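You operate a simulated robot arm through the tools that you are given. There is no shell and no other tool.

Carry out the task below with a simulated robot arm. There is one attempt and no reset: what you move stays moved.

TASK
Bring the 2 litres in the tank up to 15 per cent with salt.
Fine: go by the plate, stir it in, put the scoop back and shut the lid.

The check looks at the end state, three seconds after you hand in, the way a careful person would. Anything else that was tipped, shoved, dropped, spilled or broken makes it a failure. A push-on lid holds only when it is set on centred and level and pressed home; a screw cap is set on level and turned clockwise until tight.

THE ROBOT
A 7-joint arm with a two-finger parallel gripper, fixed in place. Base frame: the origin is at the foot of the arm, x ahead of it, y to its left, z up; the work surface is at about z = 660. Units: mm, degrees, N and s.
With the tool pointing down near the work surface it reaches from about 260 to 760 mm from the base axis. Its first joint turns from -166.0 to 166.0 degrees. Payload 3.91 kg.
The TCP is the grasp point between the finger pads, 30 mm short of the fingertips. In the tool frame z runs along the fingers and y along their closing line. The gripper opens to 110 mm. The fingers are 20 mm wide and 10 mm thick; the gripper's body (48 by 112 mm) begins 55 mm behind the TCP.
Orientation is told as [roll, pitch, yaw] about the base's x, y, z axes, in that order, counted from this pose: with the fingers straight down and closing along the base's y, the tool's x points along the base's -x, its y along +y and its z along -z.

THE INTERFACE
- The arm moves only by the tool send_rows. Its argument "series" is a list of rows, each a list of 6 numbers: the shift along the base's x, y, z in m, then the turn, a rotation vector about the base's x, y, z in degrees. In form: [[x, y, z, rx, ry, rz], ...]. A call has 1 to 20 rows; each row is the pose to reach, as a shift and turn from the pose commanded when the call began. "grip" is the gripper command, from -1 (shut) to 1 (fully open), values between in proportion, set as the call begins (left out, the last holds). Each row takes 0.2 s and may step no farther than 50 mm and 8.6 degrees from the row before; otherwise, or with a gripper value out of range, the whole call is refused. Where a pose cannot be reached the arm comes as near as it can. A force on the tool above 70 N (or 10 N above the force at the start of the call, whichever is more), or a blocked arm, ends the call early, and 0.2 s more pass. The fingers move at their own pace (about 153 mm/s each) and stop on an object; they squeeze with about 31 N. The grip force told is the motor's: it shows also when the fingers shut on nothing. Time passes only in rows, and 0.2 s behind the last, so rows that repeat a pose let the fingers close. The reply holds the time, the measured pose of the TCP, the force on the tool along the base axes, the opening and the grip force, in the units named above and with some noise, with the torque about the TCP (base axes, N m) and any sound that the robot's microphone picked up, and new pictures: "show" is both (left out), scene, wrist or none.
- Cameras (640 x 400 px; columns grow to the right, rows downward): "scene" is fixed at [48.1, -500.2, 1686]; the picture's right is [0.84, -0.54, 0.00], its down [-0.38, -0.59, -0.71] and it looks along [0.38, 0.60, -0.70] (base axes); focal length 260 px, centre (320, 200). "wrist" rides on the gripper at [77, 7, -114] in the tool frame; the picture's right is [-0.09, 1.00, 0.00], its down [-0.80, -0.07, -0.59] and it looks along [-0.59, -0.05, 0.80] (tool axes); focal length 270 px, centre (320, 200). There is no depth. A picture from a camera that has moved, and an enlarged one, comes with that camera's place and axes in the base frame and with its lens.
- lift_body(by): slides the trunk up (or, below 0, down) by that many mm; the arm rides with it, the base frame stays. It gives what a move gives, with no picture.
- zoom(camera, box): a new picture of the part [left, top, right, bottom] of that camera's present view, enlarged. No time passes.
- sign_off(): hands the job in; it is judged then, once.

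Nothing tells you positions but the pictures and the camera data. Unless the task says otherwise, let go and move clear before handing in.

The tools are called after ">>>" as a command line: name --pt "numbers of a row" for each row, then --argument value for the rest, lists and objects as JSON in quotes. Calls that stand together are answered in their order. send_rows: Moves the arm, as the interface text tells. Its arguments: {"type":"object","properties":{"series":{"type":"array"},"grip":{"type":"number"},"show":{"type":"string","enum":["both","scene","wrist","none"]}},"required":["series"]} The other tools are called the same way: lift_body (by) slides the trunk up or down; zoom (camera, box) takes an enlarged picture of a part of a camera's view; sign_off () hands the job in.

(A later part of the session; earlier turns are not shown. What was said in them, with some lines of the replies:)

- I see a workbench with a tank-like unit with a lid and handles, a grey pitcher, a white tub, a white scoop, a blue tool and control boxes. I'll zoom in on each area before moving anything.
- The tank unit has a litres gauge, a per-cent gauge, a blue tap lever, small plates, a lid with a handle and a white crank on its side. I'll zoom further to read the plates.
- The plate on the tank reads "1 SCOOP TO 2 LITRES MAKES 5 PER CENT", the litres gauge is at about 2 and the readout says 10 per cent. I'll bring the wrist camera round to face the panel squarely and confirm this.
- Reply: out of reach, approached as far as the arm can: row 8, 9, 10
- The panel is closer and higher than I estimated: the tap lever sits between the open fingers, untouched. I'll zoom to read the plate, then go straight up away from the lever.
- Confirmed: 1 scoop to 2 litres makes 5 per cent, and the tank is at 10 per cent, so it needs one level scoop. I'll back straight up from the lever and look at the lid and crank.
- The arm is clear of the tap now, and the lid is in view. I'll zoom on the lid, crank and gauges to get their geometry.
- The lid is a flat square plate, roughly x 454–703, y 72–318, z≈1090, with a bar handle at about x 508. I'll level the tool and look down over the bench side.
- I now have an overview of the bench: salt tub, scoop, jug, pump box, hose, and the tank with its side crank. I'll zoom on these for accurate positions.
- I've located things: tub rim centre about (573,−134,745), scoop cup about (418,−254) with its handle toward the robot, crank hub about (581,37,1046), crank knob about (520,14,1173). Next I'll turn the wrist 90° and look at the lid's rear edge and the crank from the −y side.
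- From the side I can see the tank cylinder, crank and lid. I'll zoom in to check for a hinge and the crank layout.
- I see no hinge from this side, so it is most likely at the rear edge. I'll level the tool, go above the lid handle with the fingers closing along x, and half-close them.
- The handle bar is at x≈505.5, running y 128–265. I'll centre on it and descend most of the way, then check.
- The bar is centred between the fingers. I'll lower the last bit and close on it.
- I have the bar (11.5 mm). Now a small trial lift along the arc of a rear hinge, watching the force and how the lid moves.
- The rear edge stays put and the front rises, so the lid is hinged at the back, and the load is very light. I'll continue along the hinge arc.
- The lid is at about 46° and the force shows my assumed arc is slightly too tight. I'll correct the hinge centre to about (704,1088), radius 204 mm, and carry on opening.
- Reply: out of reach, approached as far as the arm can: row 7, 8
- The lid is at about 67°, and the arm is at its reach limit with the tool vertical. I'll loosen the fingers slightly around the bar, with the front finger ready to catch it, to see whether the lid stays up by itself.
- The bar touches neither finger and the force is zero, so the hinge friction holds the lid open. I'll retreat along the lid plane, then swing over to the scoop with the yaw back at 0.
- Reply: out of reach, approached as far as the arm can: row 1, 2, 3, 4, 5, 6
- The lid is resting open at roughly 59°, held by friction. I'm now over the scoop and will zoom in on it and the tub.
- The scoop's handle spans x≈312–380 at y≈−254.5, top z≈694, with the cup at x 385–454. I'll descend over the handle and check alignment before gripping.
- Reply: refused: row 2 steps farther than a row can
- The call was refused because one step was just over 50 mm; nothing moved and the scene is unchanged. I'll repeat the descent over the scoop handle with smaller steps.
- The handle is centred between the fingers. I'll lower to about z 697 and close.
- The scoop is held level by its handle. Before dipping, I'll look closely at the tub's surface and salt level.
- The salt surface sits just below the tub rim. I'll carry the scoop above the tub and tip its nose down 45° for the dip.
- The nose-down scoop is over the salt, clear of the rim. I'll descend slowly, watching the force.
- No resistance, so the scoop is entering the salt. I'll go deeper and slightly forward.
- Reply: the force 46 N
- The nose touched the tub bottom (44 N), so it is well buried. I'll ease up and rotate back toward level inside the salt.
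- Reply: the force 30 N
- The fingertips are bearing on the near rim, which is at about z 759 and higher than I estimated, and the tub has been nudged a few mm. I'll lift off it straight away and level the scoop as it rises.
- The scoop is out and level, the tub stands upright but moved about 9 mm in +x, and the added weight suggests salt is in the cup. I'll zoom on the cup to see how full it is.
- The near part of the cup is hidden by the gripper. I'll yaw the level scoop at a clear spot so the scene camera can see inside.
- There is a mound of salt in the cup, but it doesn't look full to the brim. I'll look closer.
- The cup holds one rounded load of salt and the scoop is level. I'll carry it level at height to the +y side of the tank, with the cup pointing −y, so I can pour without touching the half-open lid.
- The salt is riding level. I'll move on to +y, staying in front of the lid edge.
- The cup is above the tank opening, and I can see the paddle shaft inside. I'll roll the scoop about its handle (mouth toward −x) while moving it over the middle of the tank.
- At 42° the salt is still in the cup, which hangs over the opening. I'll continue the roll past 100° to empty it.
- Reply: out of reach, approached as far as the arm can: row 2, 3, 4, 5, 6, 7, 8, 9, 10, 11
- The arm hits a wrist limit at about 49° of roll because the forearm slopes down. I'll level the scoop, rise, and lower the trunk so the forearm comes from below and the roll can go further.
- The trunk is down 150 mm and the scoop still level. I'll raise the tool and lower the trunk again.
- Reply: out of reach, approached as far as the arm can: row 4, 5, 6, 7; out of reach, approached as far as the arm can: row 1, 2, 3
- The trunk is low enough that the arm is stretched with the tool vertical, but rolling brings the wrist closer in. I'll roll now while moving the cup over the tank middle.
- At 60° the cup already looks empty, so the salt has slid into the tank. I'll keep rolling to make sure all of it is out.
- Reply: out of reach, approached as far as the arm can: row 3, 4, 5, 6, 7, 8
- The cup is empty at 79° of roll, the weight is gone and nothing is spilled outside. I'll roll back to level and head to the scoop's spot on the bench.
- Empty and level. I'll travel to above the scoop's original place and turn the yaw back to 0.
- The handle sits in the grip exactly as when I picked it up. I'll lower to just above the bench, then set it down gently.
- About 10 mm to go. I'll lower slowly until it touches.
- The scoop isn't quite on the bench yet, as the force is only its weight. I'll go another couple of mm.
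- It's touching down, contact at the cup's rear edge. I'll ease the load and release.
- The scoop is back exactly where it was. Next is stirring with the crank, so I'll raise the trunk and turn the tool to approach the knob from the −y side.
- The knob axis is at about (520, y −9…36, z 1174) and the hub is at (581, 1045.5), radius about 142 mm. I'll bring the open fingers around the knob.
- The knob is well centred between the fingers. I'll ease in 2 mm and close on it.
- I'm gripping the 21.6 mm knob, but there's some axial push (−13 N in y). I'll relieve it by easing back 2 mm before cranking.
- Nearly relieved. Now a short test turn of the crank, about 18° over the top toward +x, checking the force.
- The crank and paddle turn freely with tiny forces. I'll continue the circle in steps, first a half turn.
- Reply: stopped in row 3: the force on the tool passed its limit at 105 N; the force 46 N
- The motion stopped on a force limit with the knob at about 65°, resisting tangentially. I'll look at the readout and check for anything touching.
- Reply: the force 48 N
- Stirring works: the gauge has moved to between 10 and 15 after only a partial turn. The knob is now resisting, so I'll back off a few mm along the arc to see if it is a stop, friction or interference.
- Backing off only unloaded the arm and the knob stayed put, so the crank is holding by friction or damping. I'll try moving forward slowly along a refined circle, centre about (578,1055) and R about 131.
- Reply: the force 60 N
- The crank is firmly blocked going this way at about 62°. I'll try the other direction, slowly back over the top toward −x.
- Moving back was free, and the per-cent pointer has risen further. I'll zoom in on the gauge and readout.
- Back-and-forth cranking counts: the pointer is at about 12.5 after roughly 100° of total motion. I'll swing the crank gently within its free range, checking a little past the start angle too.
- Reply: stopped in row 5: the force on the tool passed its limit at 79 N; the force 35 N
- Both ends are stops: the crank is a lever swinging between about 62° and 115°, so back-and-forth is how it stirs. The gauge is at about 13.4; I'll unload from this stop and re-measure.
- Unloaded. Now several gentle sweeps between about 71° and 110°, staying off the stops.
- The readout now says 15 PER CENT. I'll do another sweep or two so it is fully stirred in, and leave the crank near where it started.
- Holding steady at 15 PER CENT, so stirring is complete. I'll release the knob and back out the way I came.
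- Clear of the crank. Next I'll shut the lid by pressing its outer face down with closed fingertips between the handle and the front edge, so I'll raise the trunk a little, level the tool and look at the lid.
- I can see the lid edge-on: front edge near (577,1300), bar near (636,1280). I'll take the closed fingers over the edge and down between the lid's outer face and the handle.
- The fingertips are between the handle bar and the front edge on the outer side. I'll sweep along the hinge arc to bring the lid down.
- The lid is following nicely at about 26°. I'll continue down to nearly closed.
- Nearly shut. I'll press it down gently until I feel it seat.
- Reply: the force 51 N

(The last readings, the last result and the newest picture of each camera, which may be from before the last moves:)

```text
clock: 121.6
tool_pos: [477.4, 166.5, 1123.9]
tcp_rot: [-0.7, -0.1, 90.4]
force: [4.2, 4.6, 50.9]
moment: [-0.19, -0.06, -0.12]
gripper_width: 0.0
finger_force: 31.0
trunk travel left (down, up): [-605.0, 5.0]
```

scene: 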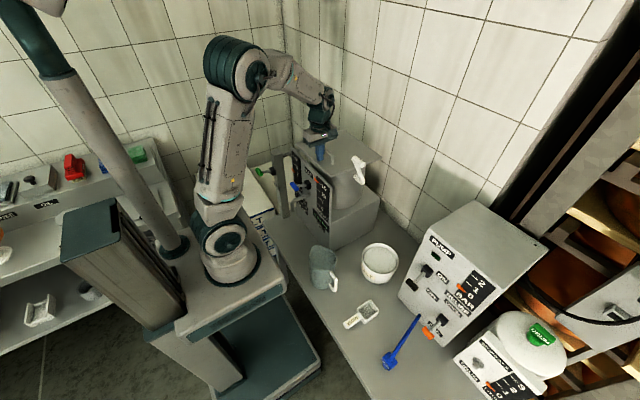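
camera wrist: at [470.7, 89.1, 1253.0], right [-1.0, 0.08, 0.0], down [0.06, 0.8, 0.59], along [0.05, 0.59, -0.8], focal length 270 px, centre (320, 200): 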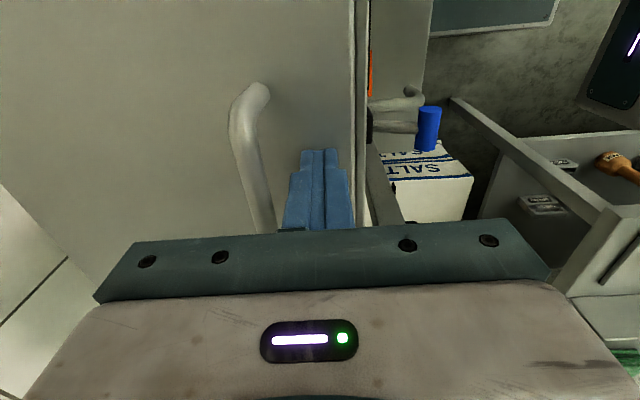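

The lid is firmly seated: the force rose to 51 N with no further travel. I'll lift straight off and inspect.

>>> send_rows --pt "0 0 0.005 0 0 0" --pt "0 0 0.02 0 0 0" --pt "0 0 0.05 0 0 0" --pt "0 0 0.09 0 0 0" --pt "0 0 0.13 0 0 0" --pt "-0.02 -0.03 0.16 0 0 0" --pt "-0.03 -0.07 0.18 0 0 0" --pt "-0.03 -0.1 0.19 0 0 0"

>>> zoom --camera "scene" --box '[290, 110, 390, 240]'

>>> zoom --camera "wrist" --box '[120, 0, 440, 240]'

>>> zoom --camera "scene" --box '[300, 220, 460, 380]'

```text
clock: 123.4
tool_pos: [446.9, 66.0, 1309.0]
tcp_rot: [-0.1, 0.0, 90.4]
force: [0.2, 0.1, -0.9]
moment: [0.01, -0.01, -0.02]
gripper_width: 0.0
finger_force: 31.2
trunk travel left (down, up): [-605.0, 5.0]
camera wrist: at [440.0, -10.7, 1422.4], right [-1.0, 0.08, 0.0], down [0.06, 0.8, 0.6], along [0.05, 0.59, -0.8], focal length 270 px, centre (320, 200)
```

scene: 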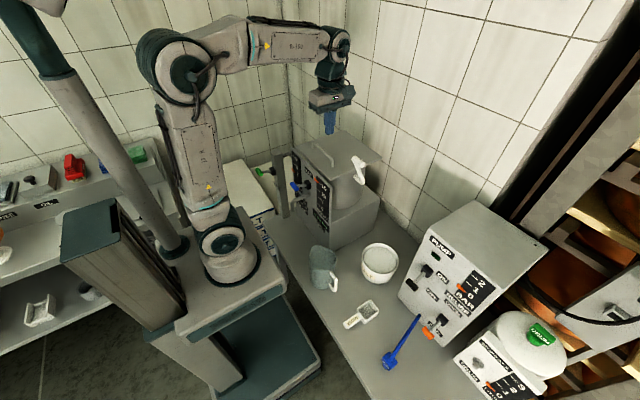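
wrist: 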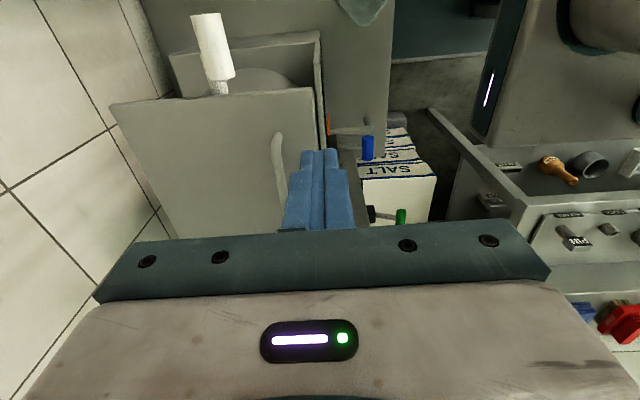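

```text
3.08 times, centred on (340, 175) of scene
camera zoom: at [48.1, -500.2, 1686.0], right [0.84, -0.54, 0.0], down [-0.38, -0.59, -0.71], along [0.38, 0.6, -0.7], focal length 801 px, centre (258, 277)
```

zoom: 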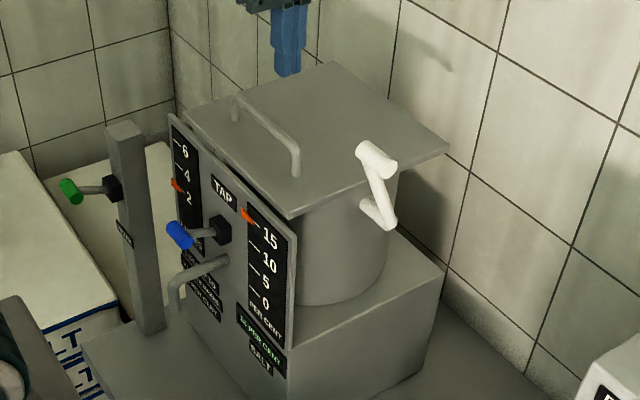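

```text
1.67 times, centred on (280, 120) of wrist
camera zoom: at [440.0, -10.7, 1422.4], right [-1.0, 0.08, 0.0], down [0.06, 0.8, 0.6], along [0.05, 0.59, -0.8], focal length 450 px, centre (387, 333)
```

zoom: 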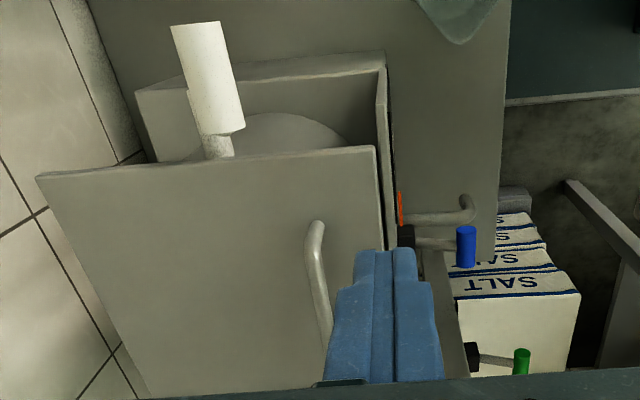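

```text
2.50 times, centred on (380, 300) of scene
camera zoom: at [48.1, -500.2, 1686.0], right [0.84, -0.54, 0.0], down [-0.38, -0.59, -0.71], along [0.38, 0.6, -0.7], focal length 651 px, centre (170, -50)
```

zoom: 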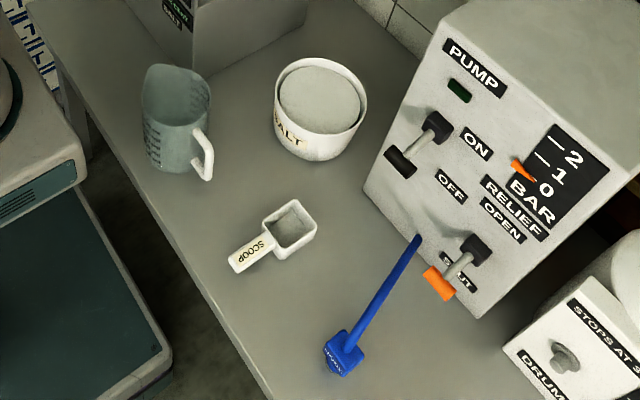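

The lid is flush and the scoop is back. I'll confirm the final readout and measure precisely how far the salt tub moved, using the same zoom as before the dip.

>>> zoom --camera "scene" --box '[355, 235, 405, 290]'

>>> zoom --camera "scene" --box '[300, 165, 350, 225]'

>>> zoom --camera "scene" --box '[300, 230, 420, 340]'

```text
7.27 times, centred on (380, 262) of scene
camera zoom: at [48.1, -500.2, 1686.0], right [0.84, -0.54, 0.0], down [-0.38, -0.59, -0.71], along [0.38, 0.6, -0.7], focal length 1893 px, centre (-116, -254)
```

zoom: 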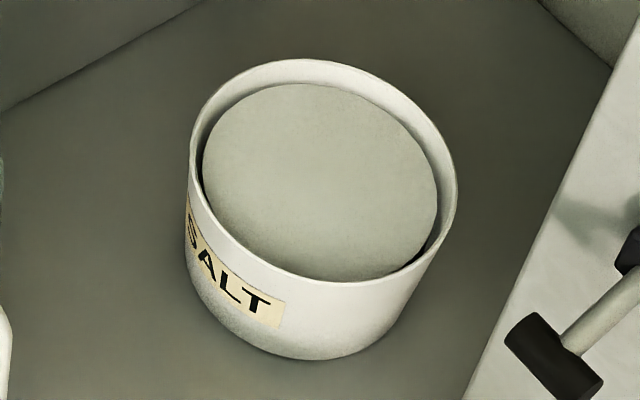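

```text
6.67 times, centred on (325, 195) of scene
camera zoom: at [48.1, -500.2, 1686.0], right [0.84, -0.54, 0.0], down [-0.38, -0.59, -0.71], along [0.38, 0.6, -0.7], focal length 1736 px, centre (287, 233)
```

zoom: 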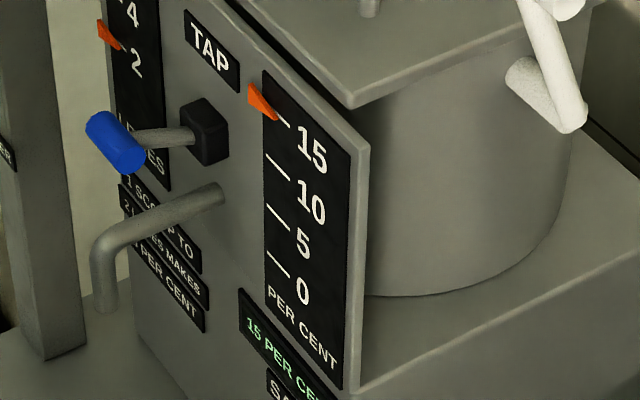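

```text
3.64 times, centred on (360, 285) of scene
camera zoom: at [48.1, -500.2, 1686.0], right [0.84, -0.54, 0.0], down [-0.38, -0.59, -0.71], along [0.38, 0.6, -0.7], focal length 947 px, centre (174, -109)
```

zoom: 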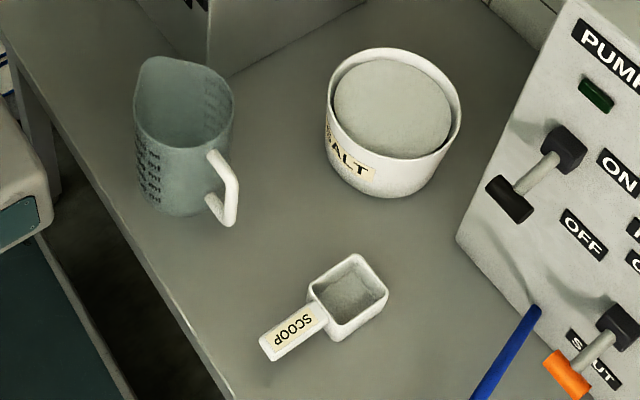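

The readout holds at 15 PER CENT, but the salt tub sits about 10 mm farther in +x than it started. I'll nudge it back gently with the closed fingers from the far side, low down so it can't tip; first I'll travel there clear of everything.

>>> send_rows --pt "0.005 -0.02 0 0 0 -8.2" --pt "0.01 -0.045 0 0 0 -16.4" --pt "0.015 -0.075 0 0 0 -24.6" --pt "0.025 -0.105 0 0 0 -32.8" --pt "0.04 -0.135 0 0 0 -41" --pt "0.06 -0.16 0 0 0 -49.2" --pt "0.09 -0.18 -0.005 0 0 -57.4" --pt "0.12 -0.192 -0.015 0 0 -65.6" --pt "0.15 -0.198 -0.03 0 0 -73.8" --pt "0.18 -0.199 -0.05 0 0 -82" --pt "0.21 -0.199 -0.075 0 0 -90.3" --pt "0.24 -0.199 -0.1 0 0 -90.3" --pt "0.248 -0.199 -0.12 0 0 -90.3" --pt "0.248 -0.199 -0.12 0 0 -90.3" --show "scene"

```text
clock: 126.4
tool_pos: [694.1, -130.2, 1187.5]
tcp_rot: [-0.1, -0.2, 0.2]
force: [0.1, 0.0, -0.1]
moment: [0.04, 0.01, 0.01]
gripper_width: 0.1
finger_force: 30.9
trunk travel left (down, up): [-605.0, 5.0]
```

scene: 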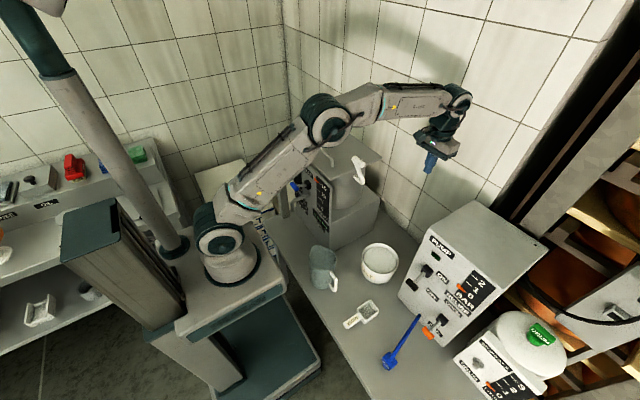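

The route is clear and I'm above the gap behind the tub. I'll descend in stages, watching that the forearm stays clear of the crank.

>>> send_rows --pt "0 -0.002 -0.045 0 0 0" --pt "0 -0.003 -0.09 0 0 0" --pt "0 -0.003 -0.135 0 0 0" --pt "0 -0.003 -0.18 0 0 0" --pt "0 -0.003 -0.225 0 0 0" --pt "0 -0.003 -0.27 0 0 0" --pt "0 -0.003 -0.31 0 0 0" --pt "0 -0.003 -0.31 0 0 0"

>>> zoom --camera "scene" --box '[300, 110, 460, 290]'

```text
clock: 128.2
tool_pos: [694.8, -136.8, 877.3]
tcp_rot: [-0.1, 0.0, 0.0]
force: [0.0, 0.1, -0.3]
moment: [0.01, -0.02, 0.01]
gripper_width: 0.1
finger_force: 30.9
trunk travel left (down, up): [-605.0, 5.0]
camera wrist: at [618.4, -129.4, 991.9], right [0.09, 1.0, 0.0], down [0.8, -0.07, 0.6], along [0.59, -0.05, -0.8], focal length 270 px, centre (320, 200)
```

scene: 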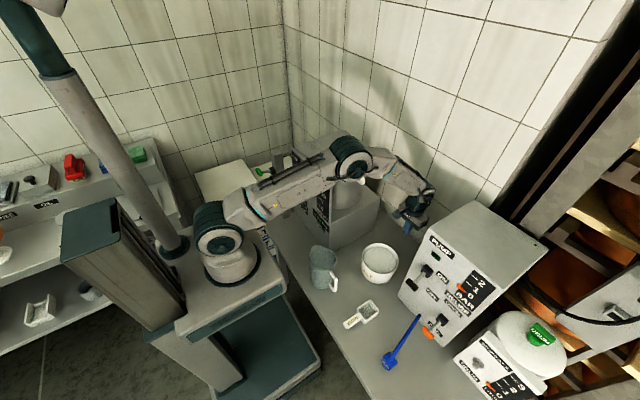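
wrist: 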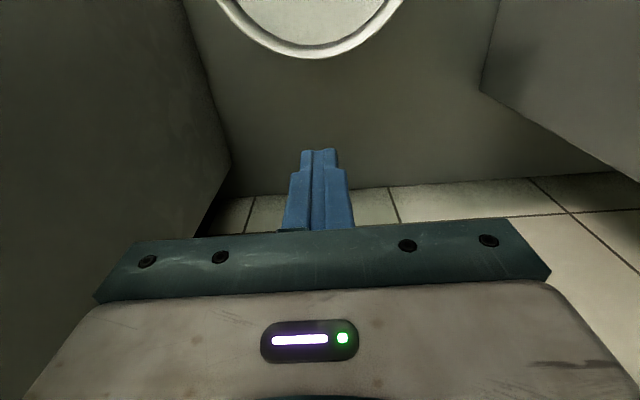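

```text
2.22 times, centred on (380, 200) of scene
camera zoom: at [48.1, -500.2, 1686.0], right [0.84, -0.54, 0.0], down [-0.38, -0.59, -0.71], along [0.38, 0.6, -0.7], focal length 578 px, centre (187, 200)
```

zoom: 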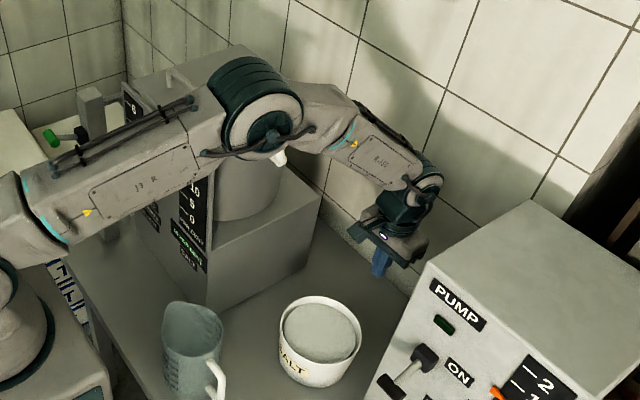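

This arm pose matches the one I had while scooping, which cleared the crank, so it is safe to go lower. I'll descend to near the bench behind the tub.

>>> send_rows --pt "0 0 -0.03 0 0 0" --pt "0 0 -0.06 0 0 0" --pt "0 0 -0.09 0 0 0" --pt "0 0 -0.12 0 0 0" --pt "0 0 -0.145 0 0 0" --pt "0 0 -0.152 0 0 0" --pt "0 0 -0.152 0 0 0"

>>> zoom --camera "scene" --box '[300, 130, 430, 290]'

>>> zoom --camera "wrist" --box '[200, 0, 440, 200]'

```text
clock: 129.8
tool_pos: [696.8, -137.3, 727.5]
tcp_rot: [-0.1, 0.1, 0.1]
force: [0.1, 0.3, 0.2]
moment: [-0.01, 0.03, 0.0]
gripper_width: 0.3
finger_force: 31.3
trunk travel left (down, up): [-605.0, 5.0]
camera wrist: at [619.3, -129.5, 841.5], right [0.09, 1.0, 0.0], down [0.8, -0.07, 0.6], along [0.59, -0.05, -0.8], focal length 270 px, centre (320, 200)
```

scene: 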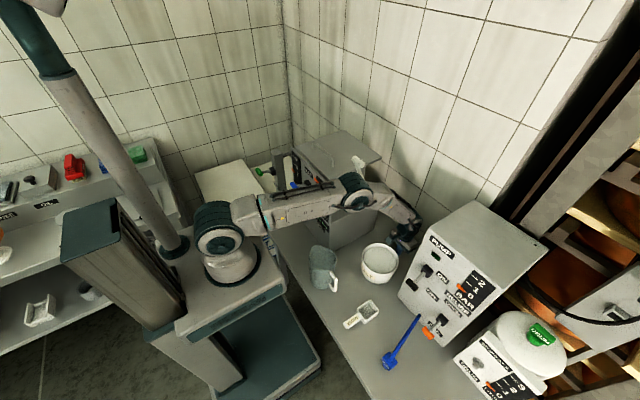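
wrist: 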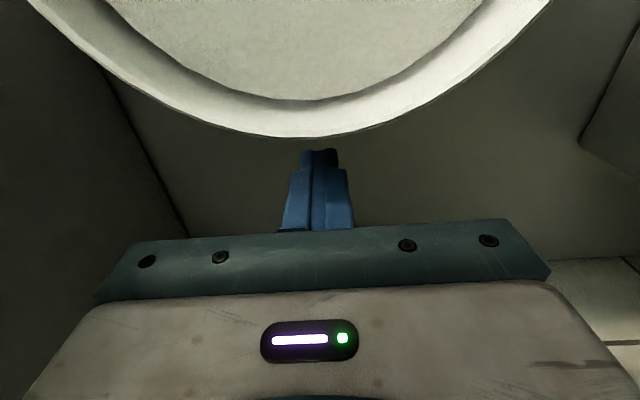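

```text
2.50 times, centred on (365, 210) of scene
camera zoom: at [48.1, -500.2, 1686.0], right [0.84, -0.54, 0.0], down [-0.38, -0.59, -0.71], along [0.38, 0.6, -0.7], focal length 651 px, centre (208, 175)
```

zoom: 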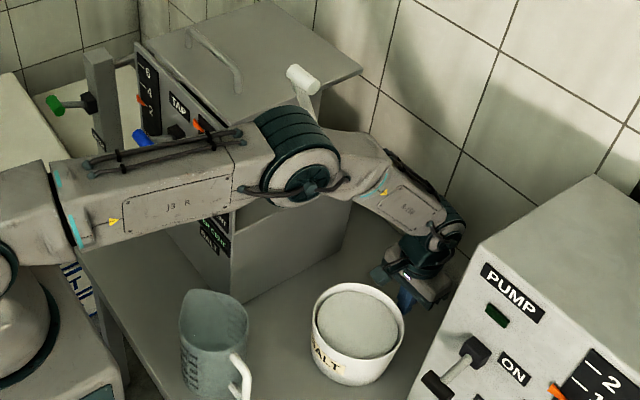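

```text
2.00 times, centred on (320, 100) of wrist
camera zoom: at [619.3, -129.5, 841.5], right [0.09, 1.0, 0.0], down [0.8, -0.07, 0.6], along [0.59, -0.05, -0.8], focal length 541 px, centre (320, 400)
```

zoom: 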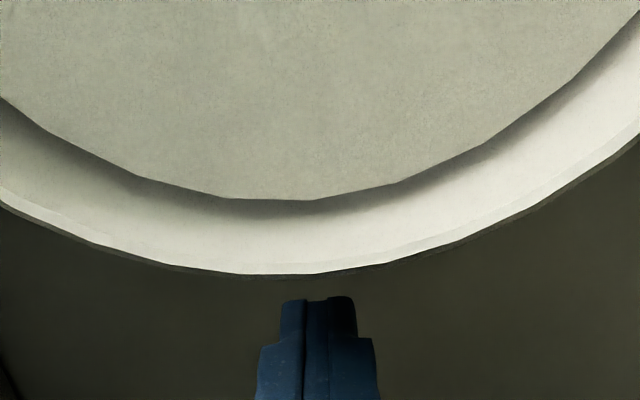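

The far rim is at x≈654 and the fingers are behind it. I'll tilt 15° so the contact is low on the wall, then creep toward it.

>>> send_rows --pt "0 0.001 0 0 7.5 0" --pt "0 0.001 0 0 15 0" --pt "-0.012 0.001 0 0 15 0" --pt "-0.022 0.001 0 0 15 0" --pt "-0.022 0.001 0 0 15 0" --show "wrist"

>>> send_rows --pt "-0.003 0 0 0 0 0" --pt "-0.006 0 0 0 0 0" --pt "-0.006 0 0 0 0 0" --show "none"

>>> zoom --camera "scene" --box '[355, 235, 405, 290]'

```text
clock: 131.0
tool_pos: [672.9, -135.7, 728.3]
tcp_rot: [-0.2, 15.0, 0.1]
force: [-1.0, -0.2, 0.6]
moment: [-0.02, -0.01, -0.03]
gripper_width: 0.4
finger_force: 31.2
out of reach, approached as far as the arm can: row 2
trunk travel left (down, up): [-605.0, 5.0]
camera wrist: at [628.2, -127.8, 857.8], right [0.08, 1.0, -0.02], down [0.93, -0.07, 0.37], along [0.36, -0.05, -0.93], focal length 270 px, centre (320, 200)
```

wrist: 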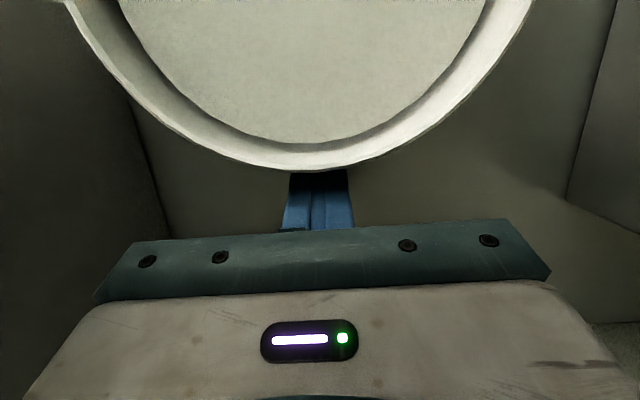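

```text
clock: 131.8
tool_pos: [668.8, -135.4, 727.0]
tcp_rot: [-0.1, 14.9, 0.1]
force: [6.6, -0.9, 2.1]
moment: [0.01, -0.12, 0.01]
gripper_width: 0.1
finger_force: 30.8
trunk travel left (down, up): [-605.0, 5.0]
```

```text
7.27 times, centred on (380, 262) of scene
camera zoom: at [48.1, -500.2, 1686.0], right [0.84, -0.54, 0.0], down [-0.38, -0.59, -0.71], along [0.38, 0.6, -0.7], focal length 1893 px, centre (-116, -254)
```

zoom: 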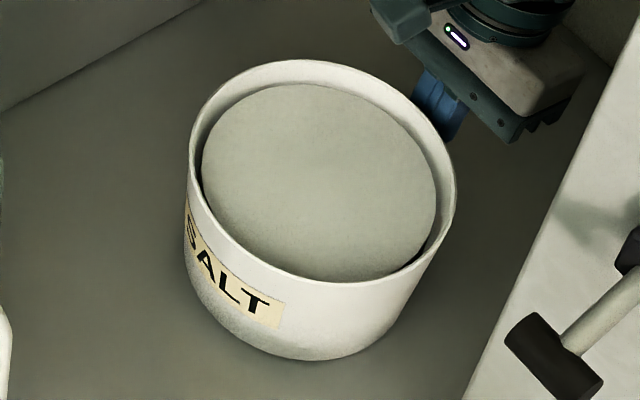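

Contact at 6.6 N. I'll push in small steps.

>>> send_rows --pt "-0.002 0 0 0 0 0" --pt "-0.004 0 0 0 0 0" --pt "-0.006 0 0 0 0 0" --pt "-0.006 0 0 0 0 0" --show "none"

>>> zoom --camera "scene" --box '[355, 235, 405, 290]'

```text
clock: 132.8
tool_pos: [660.9, -136.1, 725.8]
tcp_rot: [-0.1, 15.0, 0.1]
force: [4.5, -0.6, 0.3]
moment: [-0.04, -0.12, 0.0]
gripper_width: 0.0
finger_force: 31.0
trunk travel left (down, up): [-605.0, 5.0]
```

```text
7.27 times, centred on (380, 262) of scene
camera zoom: at [48.1, -500.2, 1686.0], right [0.84, -0.54, 0.0], down [-0.38, -0.59, -0.71], along [0.38, 0.6, -0.7], focal length 1893 px, centre (-116, -254)
```

zoom: 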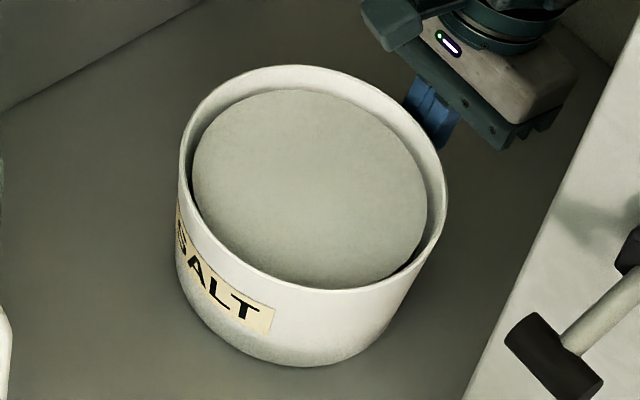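

It slid back about 7 mm smoothly; about 2 mm more to go.

>>> send_rows --pt "-0.0012 0 0 0 0 0" --pt "-0.0025 0 0 0 0 0" --pt "-0.0025 0 0 0 0 0" --show "none"

>>> zoom --camera "scene" --box '[355, 235, 405, 290]'

```text
clock: 133.6
tool_pos: [657.7, -135.3, 726.8]
tcp_rot: [-0.1, 15.1, 0.1]
force: [3.0, -0.4, 1.3]
moment: [-0.03, -0.05, 0.0]
gripper_width: 0.0
finger_force: 30.8
trunk travel left (down, up): [-605.0, 5.0]
```

```text
7.27 times, centred on (380, 262) of scene
camera zoom: at [48.1, -500.2, 1686.0], right [0.84, -0.54, 0.0], down [-0.38, -0.59, -0.71], along [0.38, 0.6, -0.7], focal length 1893 px, centre (-116, -254)
```

zoom: 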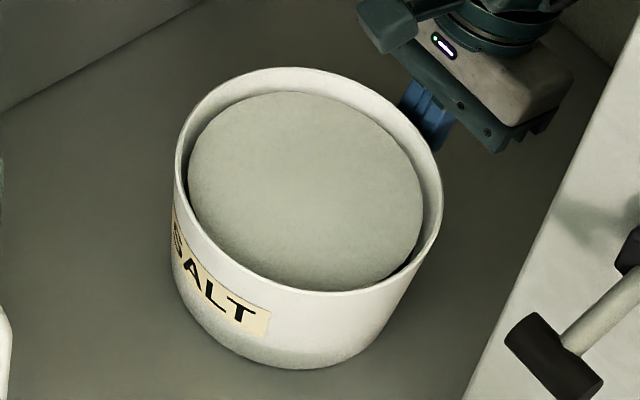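

The tub is back at its original position to within about 1 mm. I'll back away, straighten the tool and rise clear.

>>> send_rows --pt "0.01 0 0 0 0 0" --pt "0.02 0 0 0 -7.5 0" --pt "0.03 0 0 0 -15 0" --pt "0.033 0 0.03 0 -15 0" --pt "0.033 0 0.075 0 -15 0" --pt "0.033 0 0.12 0 -15 0" --pt "0.033 0 0.165 0 -15 0" --pt "0.033 0 0.21 0 -15 0" --pt "0.033 0 0.255 0 -15 0" --pt "0.033 0 0.3 0 -15 0" --pt "0.033 0 0.345 0 -15 0" --pt "0.03 0 0.39 0 -15 0" --pt "0.01 0 0.435 0 -15 0" --pt "-0.02 0 0.47 0 -15 0" --pt "-0.06 0 0.5 0 -15 0" --pt "-0.1 0 0.52 0 -15 0" --pt "-0.14 0 0.54 0 -15 0" --pt "-0.18 0 0.55 0 -15 0"

>>> zoom --camera "scene" --box '[300, 220, 460, 380]'

>>> zoom --camera "scene" --box '[270, 110, 390, 250]'

```text
clock: 137.4
tool_pos: [477.0, -135.9, 1279.6]
tcp_rot: [-0.1, -0.1, 0.1]
force: [0.2, -0.7, -1.0]
moment: [0.02, -0.03, 0.01]
gripper_width: 0.1
finger_force: 31.0
trunk travel left (down, up): [-605.0, 5.0]
camera wrist: at [399.2, -128.7, 1392.9], right [0.09, 1.0, 0.0], down [0.8, -0.07, 0.6], along [0.59, -0.05, -0.8], focal length 270 px, centre (320, 200)
```

scene: 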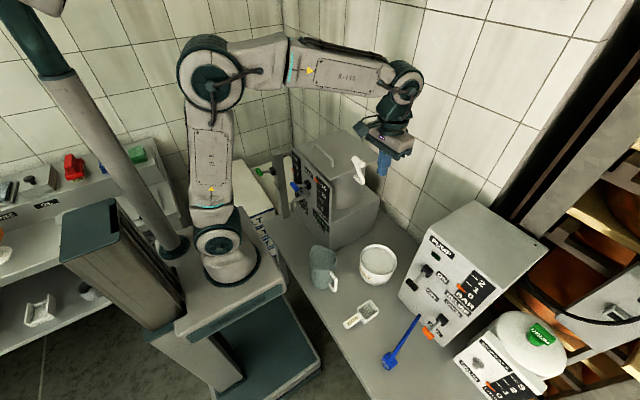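
wrist: 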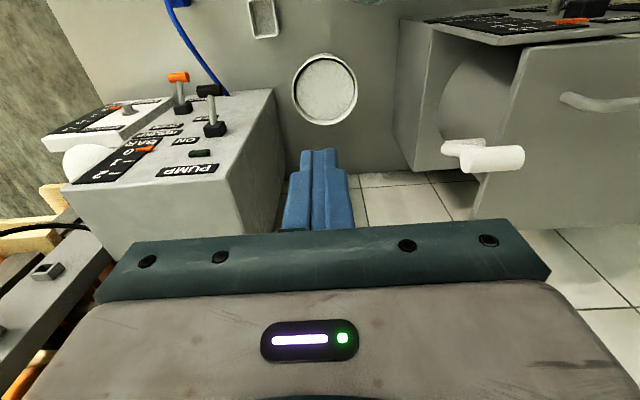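

```text
2.50 times, centred on (380, 300) of scene
camera zoom: at [48.1, -500.2, 1686.0], right [0.84, -0.54, 0.0], down [-0.38, -0.59, -0.71], along [0.38, 0.6, -0.7], focal length 651 px, centre (170, -50)
```

zoom: 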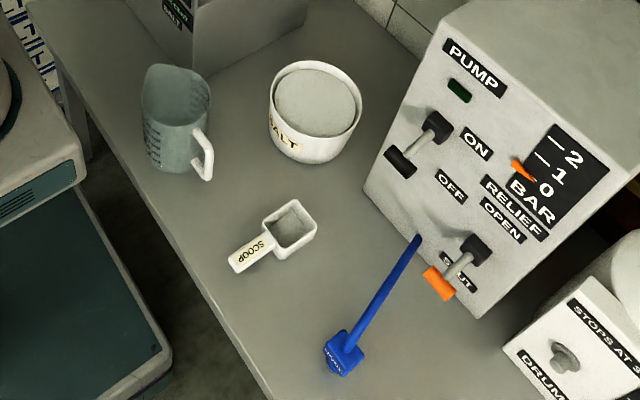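

```text
2.86 times, centred on (330, 180) of scene
camera zoom: at [48.1, -500.2, 1686.0], right [0.84, -0.54, 0.0], down [-0.38, -0.59, -0.71], along [0.38, 0.6, -0.7], focal length 744 px, centre (291, 257)
```

zoom: 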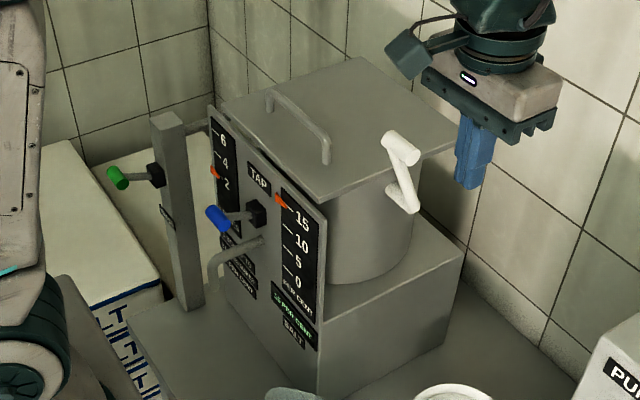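

The lid is shut, the readout and gauge show 15 per cent with 2 litres, and the scoop and tub are in their original places. The arm is clear and holding nothing. I'm handing in.

>>> sign_off

```text
The job is handed in.
```

The 2 litres in the tank are now at 15 per cent; both the gauge and the readout show it.

- **Salt:** the plate says 1 scoop to 2 litres makes 5 per cent. The tank started at 10 per cent, so I added one scoop.
- **Stirring:** the crank turned out to swing only about 50° between stops, so I worked it back and forth. The readout reached 15 per cent and stayed there through another couple of sweeps. I ran the crank into both stops while finding them. It ended within a few mm of where it started.
- **Scoop and lid:** the scoop is back where I found it, and the lid is shut and pressed home.
- **Salt tub:** my fingertips caught the rim during the dip and pushed the tub about 10 mm. I nudged it back to within about 1 mm of its original place.

I saw no spilled salt and nothing else out of place.
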